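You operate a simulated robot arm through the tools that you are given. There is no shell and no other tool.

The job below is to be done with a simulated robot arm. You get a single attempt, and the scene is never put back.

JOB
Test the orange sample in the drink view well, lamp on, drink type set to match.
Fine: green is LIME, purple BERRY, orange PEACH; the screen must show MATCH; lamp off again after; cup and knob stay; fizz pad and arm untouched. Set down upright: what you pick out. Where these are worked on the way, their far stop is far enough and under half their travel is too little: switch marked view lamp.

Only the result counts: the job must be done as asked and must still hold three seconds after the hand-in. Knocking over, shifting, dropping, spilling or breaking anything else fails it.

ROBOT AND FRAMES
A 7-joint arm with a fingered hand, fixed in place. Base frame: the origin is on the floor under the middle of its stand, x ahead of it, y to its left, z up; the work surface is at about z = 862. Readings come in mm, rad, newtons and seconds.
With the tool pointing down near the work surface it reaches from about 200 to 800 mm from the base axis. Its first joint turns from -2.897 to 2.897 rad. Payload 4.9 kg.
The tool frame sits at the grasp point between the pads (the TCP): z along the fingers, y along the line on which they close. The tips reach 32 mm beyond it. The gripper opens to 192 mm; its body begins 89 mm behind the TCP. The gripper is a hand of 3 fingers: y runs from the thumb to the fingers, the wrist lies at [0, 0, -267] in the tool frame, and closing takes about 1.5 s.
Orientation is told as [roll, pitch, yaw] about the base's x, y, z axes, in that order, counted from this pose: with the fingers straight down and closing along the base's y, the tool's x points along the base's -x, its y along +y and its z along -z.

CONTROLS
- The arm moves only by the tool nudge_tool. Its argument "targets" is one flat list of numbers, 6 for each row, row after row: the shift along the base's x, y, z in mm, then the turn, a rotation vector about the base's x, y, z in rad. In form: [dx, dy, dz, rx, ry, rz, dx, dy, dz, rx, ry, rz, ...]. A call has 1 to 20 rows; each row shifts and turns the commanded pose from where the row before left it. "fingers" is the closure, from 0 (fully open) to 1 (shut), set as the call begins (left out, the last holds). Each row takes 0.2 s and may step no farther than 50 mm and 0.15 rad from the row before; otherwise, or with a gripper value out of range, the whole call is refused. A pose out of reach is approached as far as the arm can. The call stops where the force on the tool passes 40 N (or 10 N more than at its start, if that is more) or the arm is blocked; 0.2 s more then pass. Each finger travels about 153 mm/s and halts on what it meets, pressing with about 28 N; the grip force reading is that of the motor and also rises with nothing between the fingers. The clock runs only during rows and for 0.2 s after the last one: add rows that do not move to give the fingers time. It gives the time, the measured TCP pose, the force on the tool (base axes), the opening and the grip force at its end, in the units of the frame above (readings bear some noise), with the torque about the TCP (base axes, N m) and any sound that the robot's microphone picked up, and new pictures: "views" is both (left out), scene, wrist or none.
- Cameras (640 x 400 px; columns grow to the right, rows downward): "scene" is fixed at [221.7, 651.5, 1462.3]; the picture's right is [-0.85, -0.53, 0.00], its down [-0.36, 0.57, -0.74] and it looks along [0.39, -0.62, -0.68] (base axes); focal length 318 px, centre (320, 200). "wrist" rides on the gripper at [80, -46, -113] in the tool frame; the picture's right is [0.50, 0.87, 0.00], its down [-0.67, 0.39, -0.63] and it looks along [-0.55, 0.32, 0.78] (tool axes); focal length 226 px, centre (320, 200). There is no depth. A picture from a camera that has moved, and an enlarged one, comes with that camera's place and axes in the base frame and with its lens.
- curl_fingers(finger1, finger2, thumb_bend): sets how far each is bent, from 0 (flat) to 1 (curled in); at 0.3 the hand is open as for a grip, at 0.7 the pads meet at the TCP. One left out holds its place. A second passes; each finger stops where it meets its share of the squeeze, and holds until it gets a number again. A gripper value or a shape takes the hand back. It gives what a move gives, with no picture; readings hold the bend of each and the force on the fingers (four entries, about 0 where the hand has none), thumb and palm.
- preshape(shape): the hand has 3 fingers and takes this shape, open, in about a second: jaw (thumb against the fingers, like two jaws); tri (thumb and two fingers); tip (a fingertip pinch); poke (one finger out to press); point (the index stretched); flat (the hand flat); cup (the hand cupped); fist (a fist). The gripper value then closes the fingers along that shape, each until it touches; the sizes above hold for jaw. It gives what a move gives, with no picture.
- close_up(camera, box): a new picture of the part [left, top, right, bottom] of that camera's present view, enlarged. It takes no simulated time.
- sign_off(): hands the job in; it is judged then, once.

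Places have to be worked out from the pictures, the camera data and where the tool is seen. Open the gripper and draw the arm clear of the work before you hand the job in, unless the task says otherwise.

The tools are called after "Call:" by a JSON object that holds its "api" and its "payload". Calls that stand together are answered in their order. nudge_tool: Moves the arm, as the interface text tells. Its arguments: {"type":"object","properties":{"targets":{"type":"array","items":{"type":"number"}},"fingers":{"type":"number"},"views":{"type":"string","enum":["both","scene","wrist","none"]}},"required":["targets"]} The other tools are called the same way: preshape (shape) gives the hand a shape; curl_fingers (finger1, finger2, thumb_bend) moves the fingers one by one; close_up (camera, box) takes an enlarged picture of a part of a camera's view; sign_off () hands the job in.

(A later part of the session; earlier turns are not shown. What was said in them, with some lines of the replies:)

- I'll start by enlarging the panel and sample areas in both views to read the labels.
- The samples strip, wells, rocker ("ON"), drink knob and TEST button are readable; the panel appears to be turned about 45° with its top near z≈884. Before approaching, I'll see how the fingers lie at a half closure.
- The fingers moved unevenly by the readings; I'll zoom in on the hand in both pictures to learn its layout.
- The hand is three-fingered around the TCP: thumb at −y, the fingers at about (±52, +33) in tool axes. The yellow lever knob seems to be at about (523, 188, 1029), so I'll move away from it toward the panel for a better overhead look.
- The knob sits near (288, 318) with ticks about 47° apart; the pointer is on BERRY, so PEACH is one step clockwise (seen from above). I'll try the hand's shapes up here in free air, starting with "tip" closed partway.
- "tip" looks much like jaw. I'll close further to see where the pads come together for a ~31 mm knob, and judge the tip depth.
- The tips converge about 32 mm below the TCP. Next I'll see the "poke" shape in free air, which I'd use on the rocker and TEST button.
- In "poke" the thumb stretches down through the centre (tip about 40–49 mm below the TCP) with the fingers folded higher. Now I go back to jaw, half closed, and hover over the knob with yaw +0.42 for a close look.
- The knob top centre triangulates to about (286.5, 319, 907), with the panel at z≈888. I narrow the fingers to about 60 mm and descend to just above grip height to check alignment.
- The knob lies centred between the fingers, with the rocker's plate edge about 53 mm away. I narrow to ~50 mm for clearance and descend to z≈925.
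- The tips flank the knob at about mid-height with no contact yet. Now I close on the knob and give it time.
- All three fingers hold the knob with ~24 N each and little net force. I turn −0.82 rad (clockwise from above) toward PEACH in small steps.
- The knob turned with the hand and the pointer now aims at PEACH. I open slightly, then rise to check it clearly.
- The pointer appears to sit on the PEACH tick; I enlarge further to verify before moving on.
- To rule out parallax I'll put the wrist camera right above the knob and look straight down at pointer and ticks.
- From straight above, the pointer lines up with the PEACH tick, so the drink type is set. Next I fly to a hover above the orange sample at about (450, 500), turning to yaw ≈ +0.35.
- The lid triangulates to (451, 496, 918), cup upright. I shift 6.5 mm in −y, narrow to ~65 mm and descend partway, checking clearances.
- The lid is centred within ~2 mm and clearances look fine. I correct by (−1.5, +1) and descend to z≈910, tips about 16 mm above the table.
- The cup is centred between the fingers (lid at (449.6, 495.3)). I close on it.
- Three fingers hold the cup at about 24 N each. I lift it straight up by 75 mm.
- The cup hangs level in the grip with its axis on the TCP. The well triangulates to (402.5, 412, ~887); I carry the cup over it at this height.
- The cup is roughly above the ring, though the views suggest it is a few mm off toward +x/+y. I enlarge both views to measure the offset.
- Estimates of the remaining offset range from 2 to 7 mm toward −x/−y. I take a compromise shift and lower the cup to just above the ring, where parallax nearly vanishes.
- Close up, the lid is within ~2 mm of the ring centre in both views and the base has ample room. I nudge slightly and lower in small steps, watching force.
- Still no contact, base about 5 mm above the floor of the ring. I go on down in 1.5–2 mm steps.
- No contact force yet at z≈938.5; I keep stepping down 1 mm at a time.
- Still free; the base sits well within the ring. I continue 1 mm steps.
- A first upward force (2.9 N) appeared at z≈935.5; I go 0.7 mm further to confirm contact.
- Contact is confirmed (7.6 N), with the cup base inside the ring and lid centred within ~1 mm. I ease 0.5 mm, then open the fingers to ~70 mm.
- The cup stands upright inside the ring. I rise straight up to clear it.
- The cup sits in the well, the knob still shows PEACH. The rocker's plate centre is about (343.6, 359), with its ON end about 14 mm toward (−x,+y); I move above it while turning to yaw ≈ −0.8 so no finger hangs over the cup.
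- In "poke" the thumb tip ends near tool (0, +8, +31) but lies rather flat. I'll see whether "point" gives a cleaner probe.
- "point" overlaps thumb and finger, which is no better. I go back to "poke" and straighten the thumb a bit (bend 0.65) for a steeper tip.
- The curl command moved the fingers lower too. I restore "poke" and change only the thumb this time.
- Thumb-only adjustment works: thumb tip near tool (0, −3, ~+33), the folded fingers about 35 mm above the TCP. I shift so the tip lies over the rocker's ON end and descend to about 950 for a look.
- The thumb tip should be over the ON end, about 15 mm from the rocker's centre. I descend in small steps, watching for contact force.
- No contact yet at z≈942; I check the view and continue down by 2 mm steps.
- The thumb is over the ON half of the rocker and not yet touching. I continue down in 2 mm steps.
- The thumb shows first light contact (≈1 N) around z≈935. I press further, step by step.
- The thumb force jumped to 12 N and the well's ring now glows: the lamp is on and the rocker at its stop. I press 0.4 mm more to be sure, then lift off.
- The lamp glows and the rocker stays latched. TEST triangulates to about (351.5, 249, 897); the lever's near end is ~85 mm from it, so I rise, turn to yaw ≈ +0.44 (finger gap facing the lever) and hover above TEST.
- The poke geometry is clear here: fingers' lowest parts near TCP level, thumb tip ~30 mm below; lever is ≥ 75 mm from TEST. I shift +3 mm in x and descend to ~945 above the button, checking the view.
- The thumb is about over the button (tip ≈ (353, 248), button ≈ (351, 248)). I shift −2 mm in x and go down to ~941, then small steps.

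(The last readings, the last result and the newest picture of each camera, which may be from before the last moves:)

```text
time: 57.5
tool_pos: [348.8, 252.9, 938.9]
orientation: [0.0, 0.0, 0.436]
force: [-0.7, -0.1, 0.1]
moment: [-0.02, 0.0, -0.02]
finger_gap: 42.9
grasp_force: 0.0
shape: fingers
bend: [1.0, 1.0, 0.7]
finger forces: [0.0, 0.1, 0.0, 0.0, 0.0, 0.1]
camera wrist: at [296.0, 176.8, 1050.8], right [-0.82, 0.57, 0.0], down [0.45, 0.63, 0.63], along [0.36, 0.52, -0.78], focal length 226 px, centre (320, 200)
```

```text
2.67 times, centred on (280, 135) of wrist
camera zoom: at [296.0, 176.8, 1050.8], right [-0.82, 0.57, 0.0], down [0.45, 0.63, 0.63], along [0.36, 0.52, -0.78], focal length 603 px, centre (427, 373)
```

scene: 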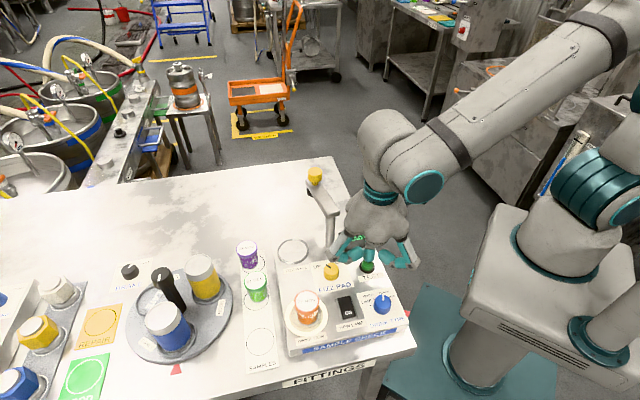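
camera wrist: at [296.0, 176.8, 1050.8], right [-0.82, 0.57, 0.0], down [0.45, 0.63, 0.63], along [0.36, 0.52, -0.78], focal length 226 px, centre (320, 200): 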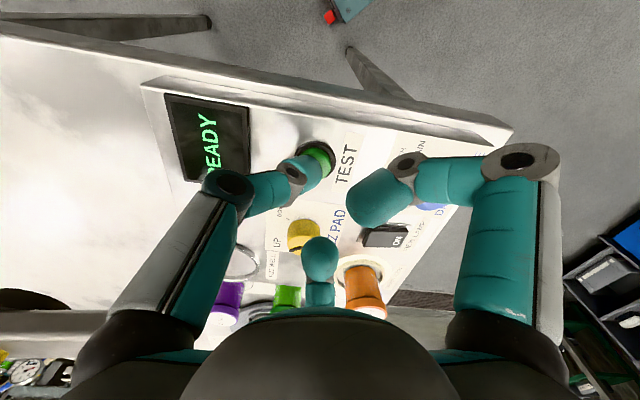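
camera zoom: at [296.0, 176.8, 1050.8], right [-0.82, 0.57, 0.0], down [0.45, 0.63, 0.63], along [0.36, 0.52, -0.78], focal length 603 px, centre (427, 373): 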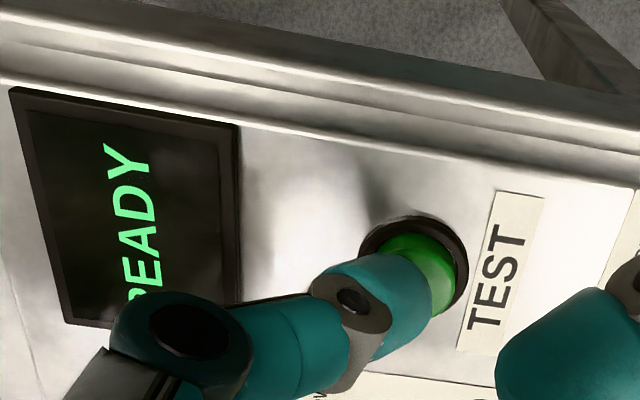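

Thumb is right over the button and the finger joints clear the fizz knob by ~40 mm. I press down in small steps.

Call:
{"api": "nudge_tool", "payload": {"targets": [0, 0, -2, 0, 0, 0, 0, 0, -2, 0, 0, 0, 0, 0, 0, 0, 0, 0], "views": "none"}}

Call:
{"api": "nudge_tool", "payload": {"targets": [0, 0, -1.5, 0, 0, 0, 0, 0, 0, 0, 0, 0], "views": "none"}}

Call:
{"api": "nudge_tool", "payload": {"targets": [0, 0, -1.5, 0, 0, 0, 0, 0, 0, 0, 0, 0], "views": "wrist"}}

```text
time: 58.3
tool_pos: [348.1, 251.6, 933.8]
orientation: [-0.001, 0.0, 0.434]
force: [0.2, -0.5, 0.5]
moment: [-0.05, -0.01, 0.01]
finger_gap: 43.0
grasp_force: 0.3
shape: fingers
bend: [1.0, 1.0, 0.7]
finger forces: [0.0, 0.0, 0.0, 0.1, 1.4, 0.1]
```

```text
time: 58.9
tool_pos: [347.8, 253.2, 933.3]
orientation: [0.0, 0.0, 0.434]
force: [1.1, -0.9, 2.6]
moment: [-0.04, -0.04, 0.0]
finger_gap: 43.0
grasp_force: 1.5
shape: fingers
bend: [1.0, 1.0, 0.7]
finger forces: [0.0, 0.0, 0.0, 0.1, 2.4, 0.0]
heard: click
```

```text
time: 59.5
tool_pos: [347.8, 254.2, 930.3]
orientation: [0.0, -0.001, 0.435]
force: [1.3, -1.9, 6.9]
moment: [-0.15, -0.07, -0.01]
finger_gap: 42.7
grasp_force: 3.4
shape: fingers
bend: [1.0, 1.0, 0.7]
finger forces: [0.0, 0.0, 0.1, 0.0, 7.3, 0.0]
camera wrist: at [295.5, 177.6, 1043.1], right [-0.82, 0.57, 0.0], down [0.45, 0.63, 0.63], along [0.36, 0.52, -0.77], focal length 226 px, centre (320, 200)
```

wrist: 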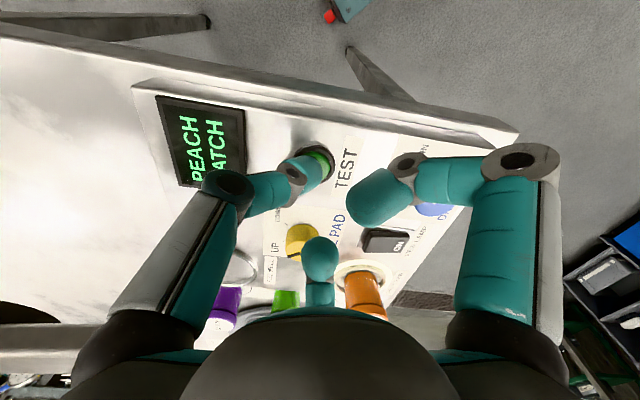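

A click sounded and the screen shows "PEACH … MATCH". I lift straight off the button and read the screen in full.

Call:
{"api": "nudge_tool", "payload": {"targets": [0, 0, 5, 0, 0, 0, 0, 0, 15, 0, 0, 0, 0, 0, 30, 0, 0, 0, 0, 0, 30, 0, 0, 0, 0, 0, 30, 0, 0, 0, 0, 0, 30, 0, 0, 0], "views": "both"}}

Call:
{"api": "close_up", "payload": {"camera": "wrist", "box": [160, 20, 480, 220]}}

Call:
{"api": "close_up", "payload": {"camera": "scene", "box": [270, 210, 430, 350]}}

```text
time: 60.9
tool_pos: [345.5, 254.7, 1071.2]
orientation: [0.001, -0.002, 0.436]
force: [-0.4, 0.3, 0.1]
moment: [0.04, 0.02, -0.02]
finger_gap: 43.0
grasp_force: 0.1
shape: fingers
bend: [1.0, 1.0, 0.7]
finger forces: [0.0, 0.1, 0.1, 0.0, 0.1, 0.0]
camera wrist: at [292.9, 179.1, 1184.4], right [-0.82, 0.57, 0.0], down [0.45, 0.63, 0.63], along [0.36, 0.52, -0.78], focal length 226 px, centre (320, 200)
```

scene: 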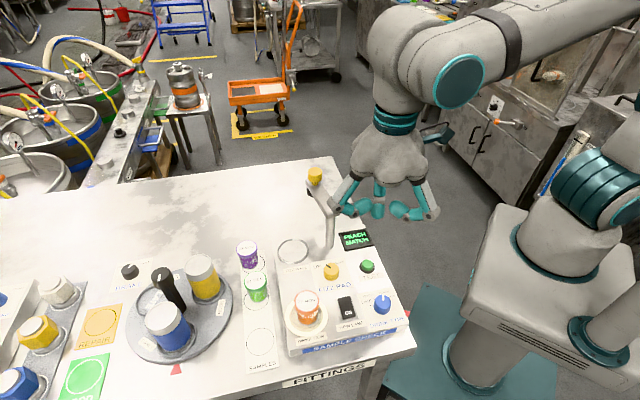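
wrist: 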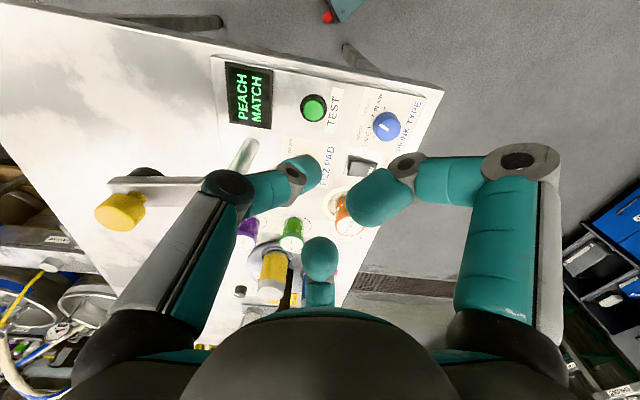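

```text
2.00 times, centred on (320, 120) of wrist
camera zoom: at [292.9, 179.1, 1184.4], right [-0.82, 0.57, 0.0], down [0.45, 0.63, 0.63], along [0.36, 0.52, -0.78], focal length 452 px, centre (320, 360)
```

zoom: 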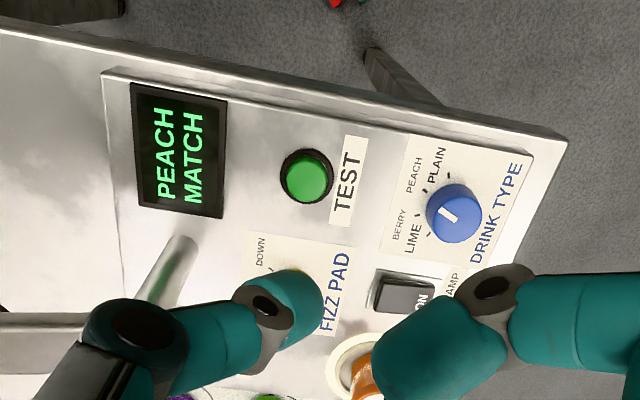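

```text
2.86 times, centred on (350, 280) of scene
camera zoom: at [221.7, 651.5, 1462.3], right [-0.85, -0.53, 0.0], down [-0.36, 0.57, -0.74], along [0.39, -0.62, -0.68], focal length 908 px, centre (234, -29)
```

zoom: 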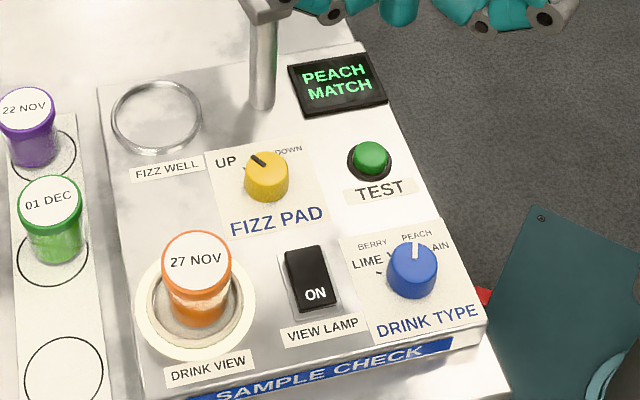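

The screen reads "PEACH MATCH", knob on PEACH, cup upright. Now to switch the lamp off: I move above the rocker's other end, about (353.5, 349), turning to yaw ≈ −0.65 so the fingers avoid the cup.

Call:
{"api": "nudge_tool", "payload": {"targets": [1.24, 12.2, -1, 0, 0, -0.1358, 1.24, 12.2, -1, 0, 0, -0.1358, 1.24, 12.2, -1, 0, 0, -0.1358, 1.24, 12.2, -1, 0, 0, -0.1358, 1.24, 12.2, -1, 0, 0, -0.1358, 1.24, 12.2, -1, 0, 0, -0.1358, 1.24, 12.2, -1, 0, 0, -0.1358, 1.24, 12.2, -1, 0, 0, -0.1358, 0, 0, -20, 0, 0, 0, 0, 0, -25, 0, 0, 0], "views": "both"}}

Call:
{"api": "close_up", "payload": {"camera": "wrist", "box": [200, 60, 440, 210]}}

Call:
{"api": "close_up", "payload": {"camera": "scene", "box": [270, 210, 430, 350]}}

```text
time: 63.1
tool_pos: [357.6, 351.2, 1016.7]
orientation: [0.001, 0.0, -0.654]
force: [-1.0, 0.4, 0.7]
moment: [-0.03, 0.04, 0.0]
finger_gap: 43.0
grasp_force: 0.1
shape: fingers
bend: [1.0, 1.0, 0.7]
finger forces: [0.0, 0.1, 0.0, 0.1, 0.0, 0.0]
camera wrist: at [267.1, 362.2, 1129.4], right [0.13, 0.99, 0.0], down [0.77, -0.1, 0.63], along [0.63, -0.08, -0.78], focal length 226 px, centre (320, 200)
```

scene: 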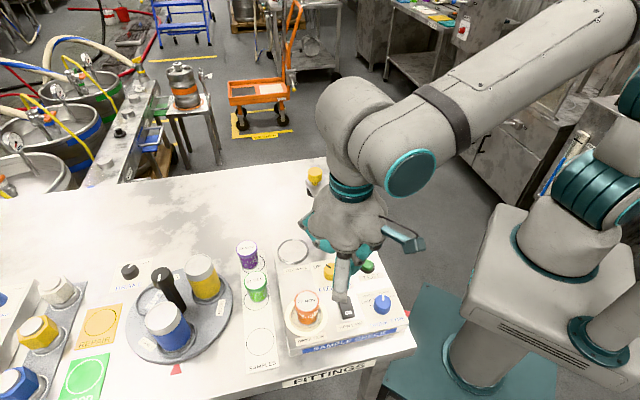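
wrist: 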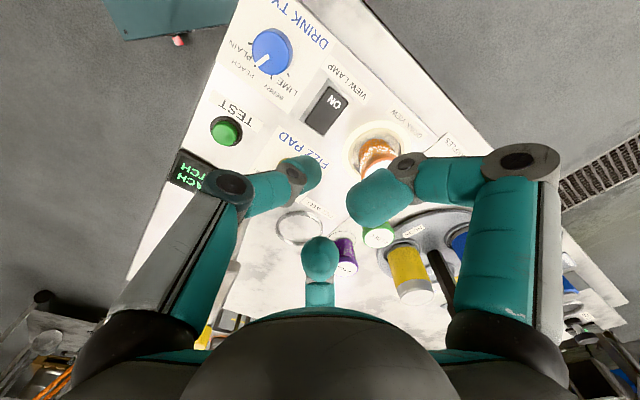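

```text
2.67 times, centred on (320, 135) of wrist
camera zoom: at [267.1, 362.2, 1129.4], right [0.13, 0.99, 0.0], down [0.77, -0.1, 0.63], along [0.63, -0.08, -0.78], focal length 603 px, centre (320, 373)
```

zoom: 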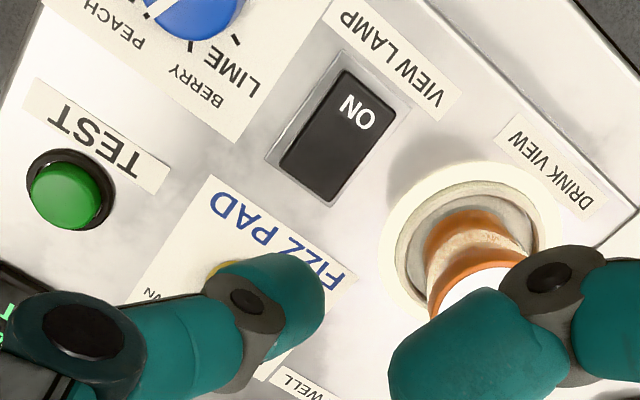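

```text
2.86 times, centred on (350, 280) of scene
camera zoom: at [221.7, 651.5, 1462.3], right [-0.85, -0.53, 0.0], down [-0.36, 0.57, -0.74], along [0.39, -0.62, -0.68], focal length 908 px, centre (234, -29)
```

zoom: 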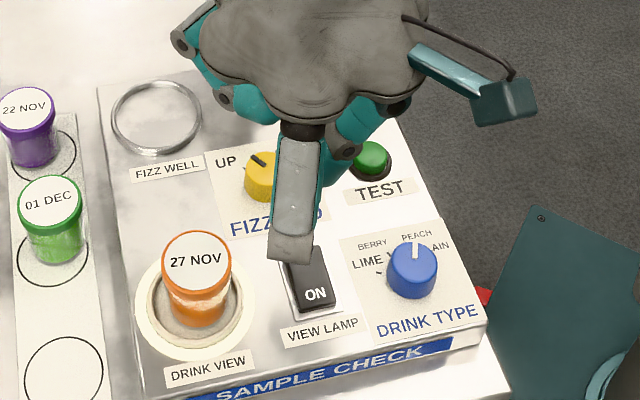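

The press point on the raised end is at about (354, 349); thumb tip is at ≈(356, 347). I shift (−1.5, +1.5) and descend to ~946.

Call:
{"api": "nudge_tool", "payload": {"targets": [-1.5, 1.5, -20, 0, 0, 0, 0, 0, -25, 0, 0, 0, 0, 0, -20, 0, 0, 0, 0, 0, -5, 0, 0, 0, 0, 0, 0, 0, 0, 0], "views": "both"}}

Call:
{"api": "close_up", "payload": {"camera": "wrist", "box": [200, 80, 440, 230]}}

Call:
{"api": "close_up", "payload": {"camera": "scene", "box": [270, 210, 430, 350]}}

```text
time: 64.3
tool_pos: [358.4, 351.2, 946.6]
orientation: [0.002, 0.002, -0.653]
force: [-0.4, 1.0, -0.1]
moment: [0.0, 0.06, 0.0]
finger_gap: 43.2
grasp_force: 0.0
shape: fingers
bend: [1.0, 1.0, 0.7]
finger forces: [0.1, 0.0, 0.0, 0.0, 0.0, 0.0]
camera wrist: at [267.4, 363.2, 1059.1], right [0.13, 0.99, 0.0], down [0.77, -0.1, 0.63], along [0.63, -0.08, -0.78], focal length 226 px, centre (320, 200)
```

scene: 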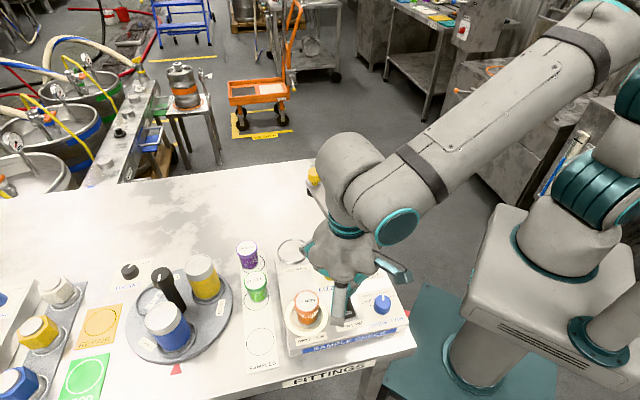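
wrist: 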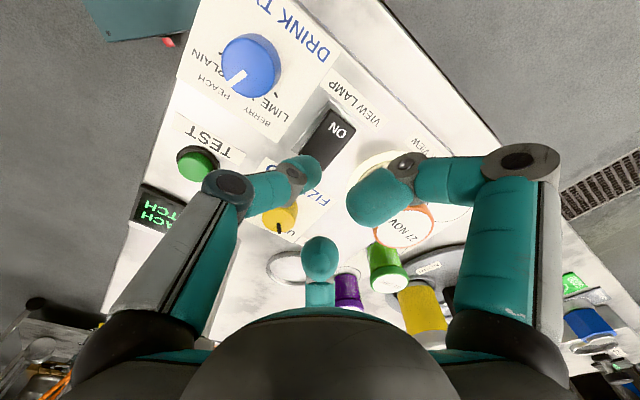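

```text
2.67 times, centred on (320, 155) of wrist
camera zoom: at [267.4, 363.2, 1059.1], right [0.13, 0.99, 0.0], down [0.77, -0.1, 0.63], along [0.63, -0.08, -0.78], focal length 603 px, centre (320, 320)
```

zoom: 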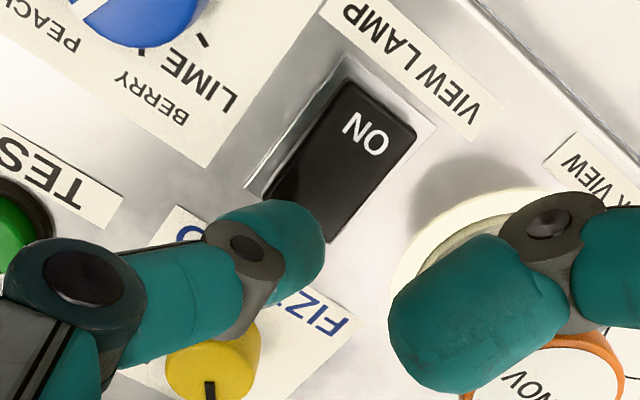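

```text
2.86 times, centred on (350, 280) of scene
camera zoom: at [221.7, 651.5, 1462.3], right [-0.85, -0.53, 0.0], down [-0.36, 0.57, -0.74], along [0.39, -0.62, -0.68], focal length 908 px, centre (234, -29)
```

zoom: 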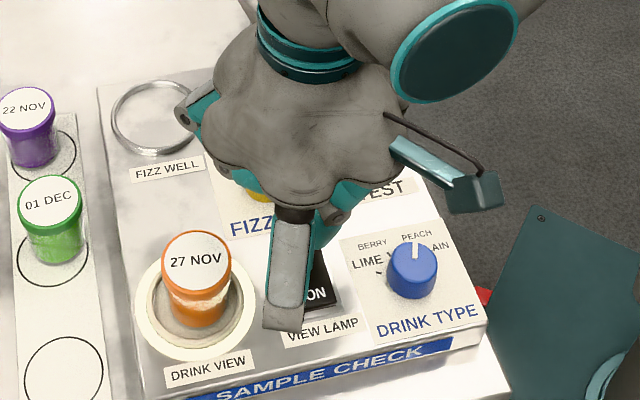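

The thumb covers the raised end. I shift (−2, +2) to keep about 14 mm from the pivot and press down in steps.

Call:
{"api": "nudge_tool", "payload": {"targets": [-2, 2, -3, 0, 0, 0, 0, 0, -4, 0, 0, 0, 0, 0, 0, 0, 0, 0], "views": "none"}}

Call:
{"api": "nudge_tool", "payload": {"targets": [0, 0, -2, 0, 0, 0, 0, 0, 0, 0, 0, 0], "views": "none"}}

Call:
{"api": "nudge_tool", "payload": {"targets": [0, 0, -2, 0, 0, 0, 0, 0, 0, 0, 0, 0], "views": "wrist"}}

Call:
{"api": "close_up", "payload": {"camera": "wrist", "box": [240, 80, 400, 200]}}

```text
time: 65.1
tool_pos: [353.5, 353.5, 940.6]
orientation: [-0.001, 0.001, -0.65]
force: [-0.3, -0.1, -0.7]
moment: [0.02, 0.01, 0.02]
finger_gap: 42.9
grasp_force: 0.0
shape: fingers
bend: [1.0, 1.0, 0.7]
finger forces: [0.1, 0.1, 0.1, 0.0, 0.0, 0.0]
```

```text
time: 65.7
tool_pos: [354.7, 354.1, 938.3]
orientation: [-0.001, -0.001, -0.649]
force: [0.0, 0.5, 1.1]
moment: [0.02, 0.0, -0.02]
finger_gap: 43.1
grasp_force: 0.1
shape: fingers
bend: [1.0, 1.0, 0.7]
finger forces: [0.1, 0.1, 0.1, 0.1, 0.0, 0.1]
```

```text
time: 66.3
tool_pos: [354.4, 353.5, 937.8]
orientation: [0.001, -0.002, -0.649]
force: [0.2, 0.2, 0.1]
moment: [0.02, 0.0, 0.02]
finger_gap: 42.6
grasp_force: 0.1
shape: fingers
bend: [1.0, 1.0, 0.7]
finger forces: [0.0, 0.1, 0.0, 0.1, 0.0, 0.1]
camera wrist: at [263.9, 364.9, 1049.5], right [0.13, 0.99, 0.0], down [0.77, -0.1, 0.63], along [0.63, -0.08, -0.78], focal length 226 px, centre (320, 200)
```

wrist: 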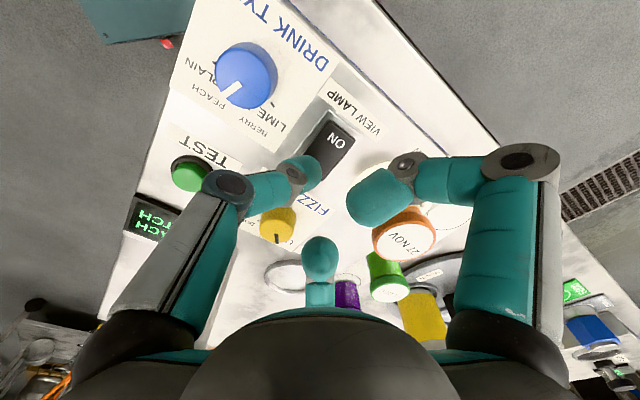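

```text
3.33 times, centred on (320, 140) of wrist
camera zoom: at [263.9, 364.9, 1049.5], right [0.13, 0.99, 0.0], down [0.77, -0.1, 0.63], along [0.63, -0.08, -0.78], focal length 754 px, centre (320, 400)
```

zoom: 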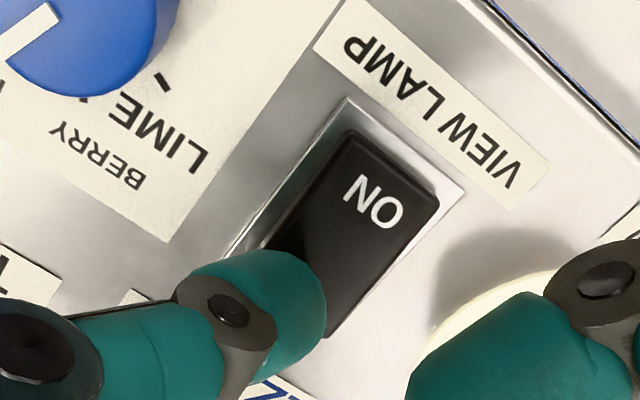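

Tip is at ≈(353, 349.5), well placed; no contact yet at ~937. I continue down.

Call:
{"api": "nudge_tool", "payload": {"targets": [0, 0, -2, 0, 0, 0, 0, 0, 0, 0, 0, 0], "views": "none"}}

Call:
{"api": "nudge_tool", "payload": {"targets": [0, 0, -1.5, 0, 0, 0, 0, 0, 0, 0, 0, 0], "views": "none"}}

Call:
{"api": "nudge_tool", "payload": {"targets": [0, 0, -1.5, 0, 0, 0, 0, 0, 0, 0, 0, 0], "views": "none"}}

```text
time: 66.9
tool_pos: [354.9, 353.5, 934.8]
orientation: [0.0, 0.001, -0.651]
force: [-0.4, 0.3, 0.2]
moment: [-0.01, 0.02, -0.01]
finger_gap: 43.1
grasp_force: 0.5
shape: fingers
bend: [1.0, 1.0, 0.7]
finger forces: [0.0, 0.1, 0.0, 0.0, 1.0, 0.1]
```

```text
time: 67.5
tool_pos: [354.6, 352.4, 933.2]
orientation: [0.002, -0.001, -0.652]
force: [0.1, 0.0, -0.1]
moment: [-0.03, 0.02, 0.01]
finger_gap: 43.0
grasp_force: 0.0
shape: fingers
bend: [1.0, 1.0, 0.7]
finger forces: [0.0, 0.0, 0.0, 0.0, 0.1, 0.0]
```

```text
time: 68.1
tool_pos: [355.2, 354.2, 933.0]
orientation: [0.002, -0.001, -0.651]
force: [0.2, 0.4, -0.2]
moment: [0.01, -0.04, 0.0]
finger_gap: 43.2
grasp_force: 0.0
shape: fingers
bend: [1.0, 1.0, 0.7]
finger forces: [0.0, 0.0, 0.1, 0.0, 0.1, 0.1]
```

A 1 N touch then release suggests the rocker has snapped over; I press on until the hard stop is felt and look at the lamp.

Call:
{"api": "nudge_tool", "payload": {"targets": [0, 0, -1.5, 0, 0, 0, 0, 0, 0, 0, 0, 0], "views": "none"}}

Call:
{"api": "nudge_tool", "payload": {"targets": [0, 0, -1, 0, 0, 0, 0, 0, 0, 0, 0, 0], "views": "both"}}

Call:
{"api": "close_up", "payload": {"camera": "wrist", "box": [240, 80, 400, 200]}}

Call:
{"api": "close_up", "payload": {"camera": "scene", "box": [270, 210, 430, 350]}}

```text
time: 68.7
tool_pos: [355.3, 352.8, 931.8]
orientation: [0.001, 0.0, -0.651]
force: [-0.7, -4.4, 10.8]
moment: [-0.19, 0.11, 0.02]
finger_gap: 42.2
grasp_force: 6.2
shape: fingers
bend: [1.0, 1.0, 0.7]
finger forces: [0.0, 0.1, 0.0, 0.0, 11.4, 0.0]
```

```text
time: 69.3
tool_pos: [354.2, 354.2, 931.1]
orientation: [0.003, 0.0, -0.651]
force: [-0.3, -8.5, 20.8]
moment: [-0.34, 0.23, 0.11]
finger_gap: 41.1
grasp_force: 10.6
shape: fingers
bend: [1.0, 1.0, 0.71]
finger forces: [0.0, 0.0, 0.0, 0.0, 21.0, 0.1]
camera wrist: at [263.6, 364.9, 1043.1], right [0.13, 0.99, 0.0], down [0.77, -0.1, 0.63], along [0.63, -0.08, -0.77], focal length 226 px, centre (320, 200)
```

scene: 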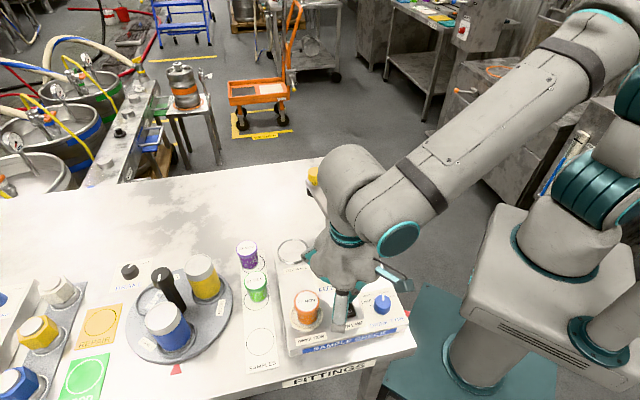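
wrist: 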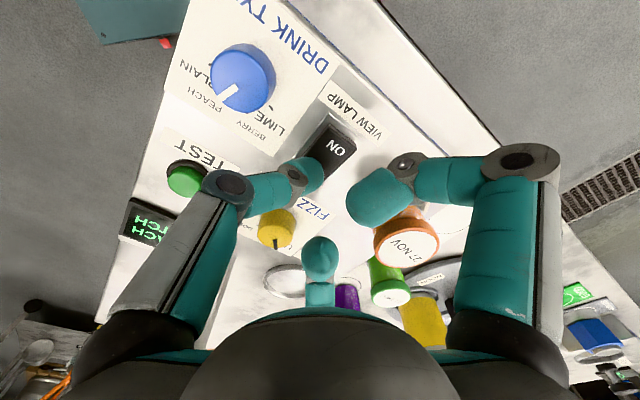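

```text
3.33 times, centred on (320, 140) of wrist
camera zoom: at [263.6, 364.9, 1043.1], right [0.13, 0.99, 0.0], down [0.77, -0.1, 0.63], along [0.63, -0.08, -0.77], focal length 754 px, centre (320, 400)
```

zoom: 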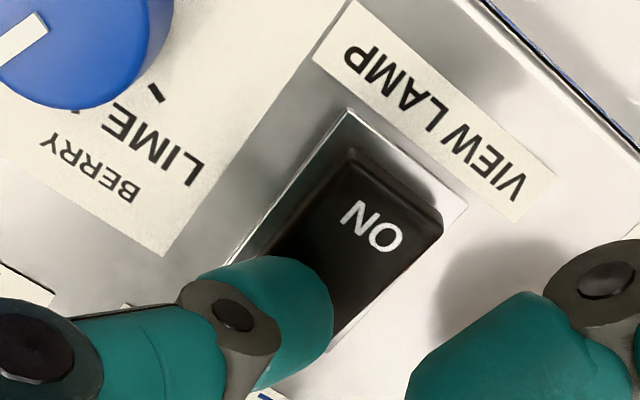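

```text
2.86 times, centred on (350, 280) of scene
camera zoom: at [221.7, 651.5, 1462.3], right [-0.85, -0.53, 0.0], down [-0.36, 0.57, -0.74], along [0.39, -0.62, -0.68], focal length 908 px, centre (234, -29)
```

zoom: 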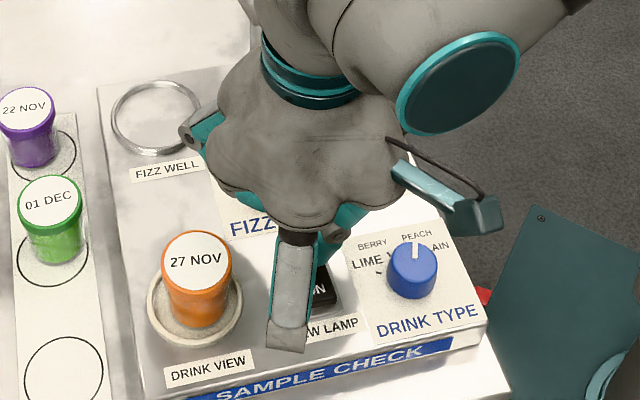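

The halo is gone (lamp off) and the rocker is against its stop at 21 N. I lift straight up and check everything.

Call:
{"api": "nudge_tool", "payload": {"targets": [0, 0, 5, 0, 0, 0, 0, 0, 15, 0, 0, 0, 0, 0, 30, 0, 0, 0, 0, 0, 30, 0, 0, 0, 0, 0, 30, 0, 0, 0, 0, 0, 30, 0, 0, 0, 0, 0, 30, 0, 0, 0], "views": "both"}}

Call:
{"api": "close_up", "payload": {"camera": "scene", "box": [270, 210, 430, 350]}}

Call:
{"api": "close_up", "payload": {"camera": "wrist", "box": [160, 0, 480, 200]}}

```text
time: 70.9
tool_pos: [352.2, 350.4, 1100.6]
orientation: [-0.001, 0.0, -0.65]
force: [1.3, -0.1, -0.2]
moment: [-0.02, 0.01, 0.01]
finger_gap: 43.2
grasp_force: 0.0
shape: fingers
bend: [1.0, 1.0, 0.7]
finger forces: [0.0, 0.0, 0.1, 0.0, 0.0, 0.0]
camera wrist: at [261.0, 362.0, 1213.3], right [0.13, 0.99, 0.0], down [0.77, -0.1, 0.63], along [0.63, -0.08, -0.78], focal length 226 px, centre (320, 200)
```

scene: 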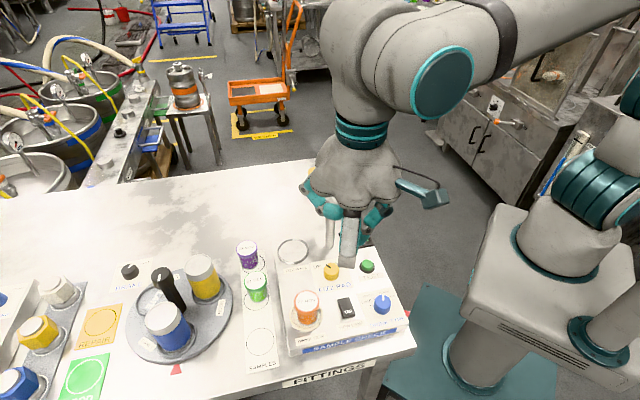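
wrist: 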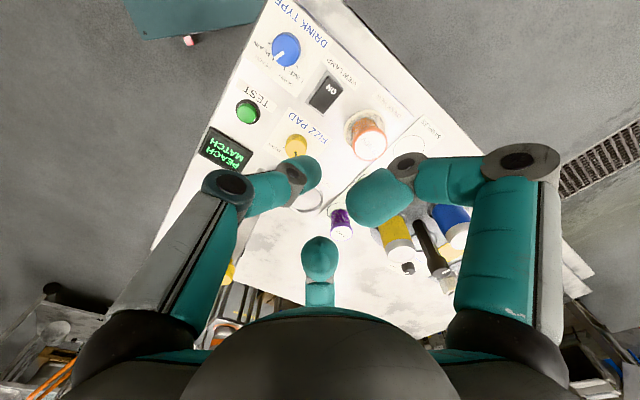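

```text
2.86 times, centred on (350, 280) of scene
camera zoom: at [221.7, 651.5, 1462.3], right [-0.85, -0.53, 0.0], down [-0.36, 0.57, -0.74], along [0.39, -0.62, -0.68], focal length 908 px, centre (234, -29)
```

zoom: 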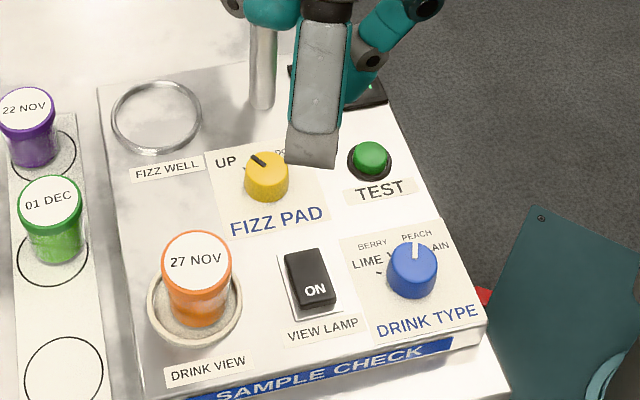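

```text
2.00 times, centred on (320, 100) of wrist
camera zoom: at [261.0, 362.0, 1213.3], right [0.13, 0.99, 0.0], down [0.77, -0.1, 0.63], along [0.63, -0.08, -0.78], focal length 452 px, centre (320, 400)
```

zoom: 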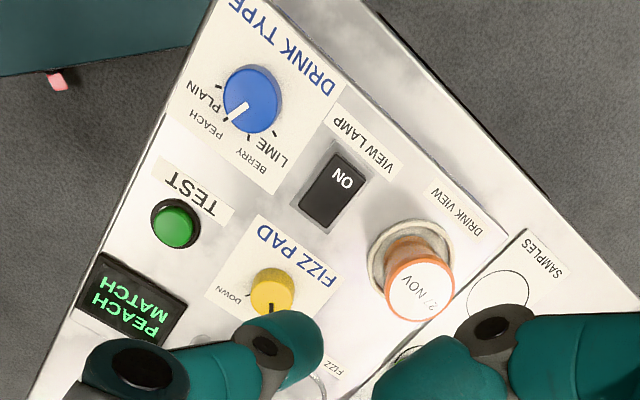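

All as required: "PEACH MATCH" still shown, lamp off, knob on PEACH, cup upright in the well. I draw the arm up and away from the work, then open the hand.

Call:
{"api": "nudge_tool", "payload": {"targets": [0, 0, 30, 0, 0, 0, 0, 0, 30, 0, 0, 0, 0, 0, 30, 0, 0, 0, -10, 0, 20, 0, 0, 0.1, -10, 0, 10, 0, 0, 0.1, 0, 0, 0, 0, 0, 0], "views": "none"}}

Call:
{"api": "preshape", "payload": {"shape": "jaw"}}

Call:
{"api": "nudge_tool", "payload": {"targets": [0, 0, 0, 0, 0, 0, 0, 0, 0, 0, 0, 0, 0, 0, 0, 0, 0, 0, 0, 0, 0, 0, 0, 0], "fingers": 0.0, "views": "both"}}

Call:
{"api": "close_up", "payload": {"camera": "scene", "box": [220, 200, 430, 370]}}

```text
time: 72.3
tool_pos: [334.7, 352.4, 1220.8]
orientation: [0.0, -0.001, -0.449]
force: [0.9, 0.4, 0.0]
moment: [0.01, 0.0, -0.01]
finger_gap: 42.9
grasp_force: 0.1
shape: fingers
bend: [1.0, 1.0, 0.7]
finger forces: [0.0, 0.1, 0.1, 0.1, 0.1, 0.1]
```

```text
time: 73.2
tool_pos: [335.6, 352.0, 1220.2]
orientation: [0.0, 0.0, -0.453]
force: [-0.1, -0.5, 0.0]
moment: [0.0, 0.02, -0.02]
finger_gap: 192.0
grasp_force: 0.0
shape: jaw
bend: [0.3, 0.3, 0.3]
finger forces: [0.0, 0.0, 0.1, 0.0, 0.0, 0.0]
```

```text
time: 74.2
tool_pos: [333.6, 352.9, 1221.4]
orientation: [0.001, 0.001, -0.452]
force: [-0.1, -0.7, -0.3]
moment: [-0.01, 0.01, 0.01]
finger_gap: 191.8
grasp_force: 0.1
shape: jaw
bend: [0.3, 0.3, 0.3]
finger forces: [0.0, 0.0, 0.0, 0.0, 0.0, 0.0]
camera wrist: at [243.3, 345.1, 1333.4], right [-0.07, 1.0, 0.0], down [0.77, 0.06, 0.63], along [0.63, 0.05, -0.78], focal length 226 px, centre (320, 200)
```

scene: 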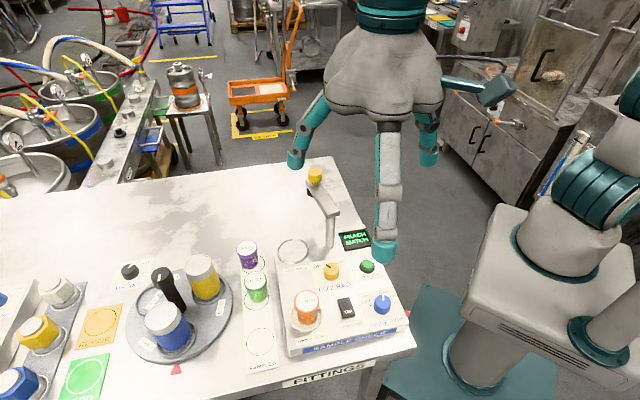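
wrist: 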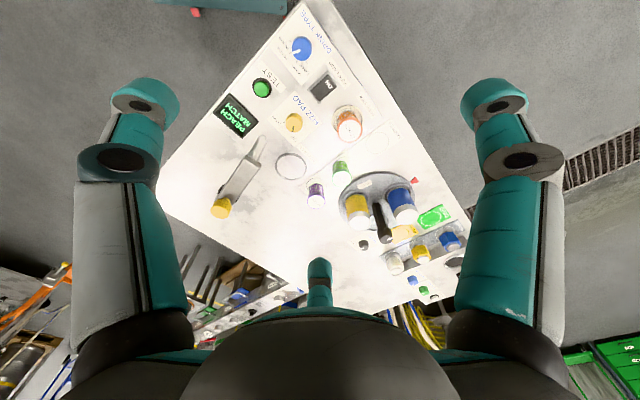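

```text
2.35 times, centred on (325, 285) of scene
camera zoom: at [221.7, 651.5, 1462.3], right [-0.85, -0.53, 0.0], down [-0.36, 0.57, -0.74], along [0.39, -0.62, -0.68], focal length 748 px, centre (308, 0)
```

zoom: 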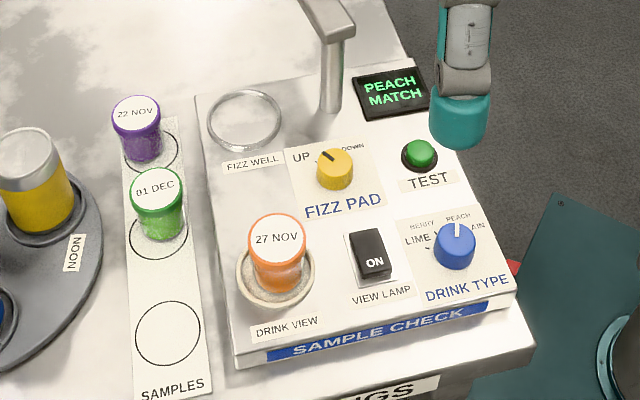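

The hand is open and clear at z≈1221. The cup stands upright in the drink view well, the screen shows PEACH MATCH, the lamp is off, the knob is on PEACH, and the fizz pad and arm are untouched. I'm handing in.

Call:
{"api": "sign_off", "payload": {}}

```text
The job is handed in.
```

The orange sample was tested in the drink view well with the lamp on, and the screen shows **PEACH MATCH**. I've handed the job in; no verdict has come back.

At hand-in, the last pictures showed:
- **Cup:** the orange sample (27 NOV) stands upright in the drink view well.
- **Drink type knob:** turned one step from BERRY to PEACH and left there.
- **View lamp:** switched on for the test and off again afterwards. Both times I pressed the switch until it met its stop.
- **Test:** the button clicked when pressed, and the screen went from READY to PEACH MATCH.
- **Everything else:** the fizz pad and arm were not touched, and the purple and green samples are where they were.

The hand is open and well above the panel.
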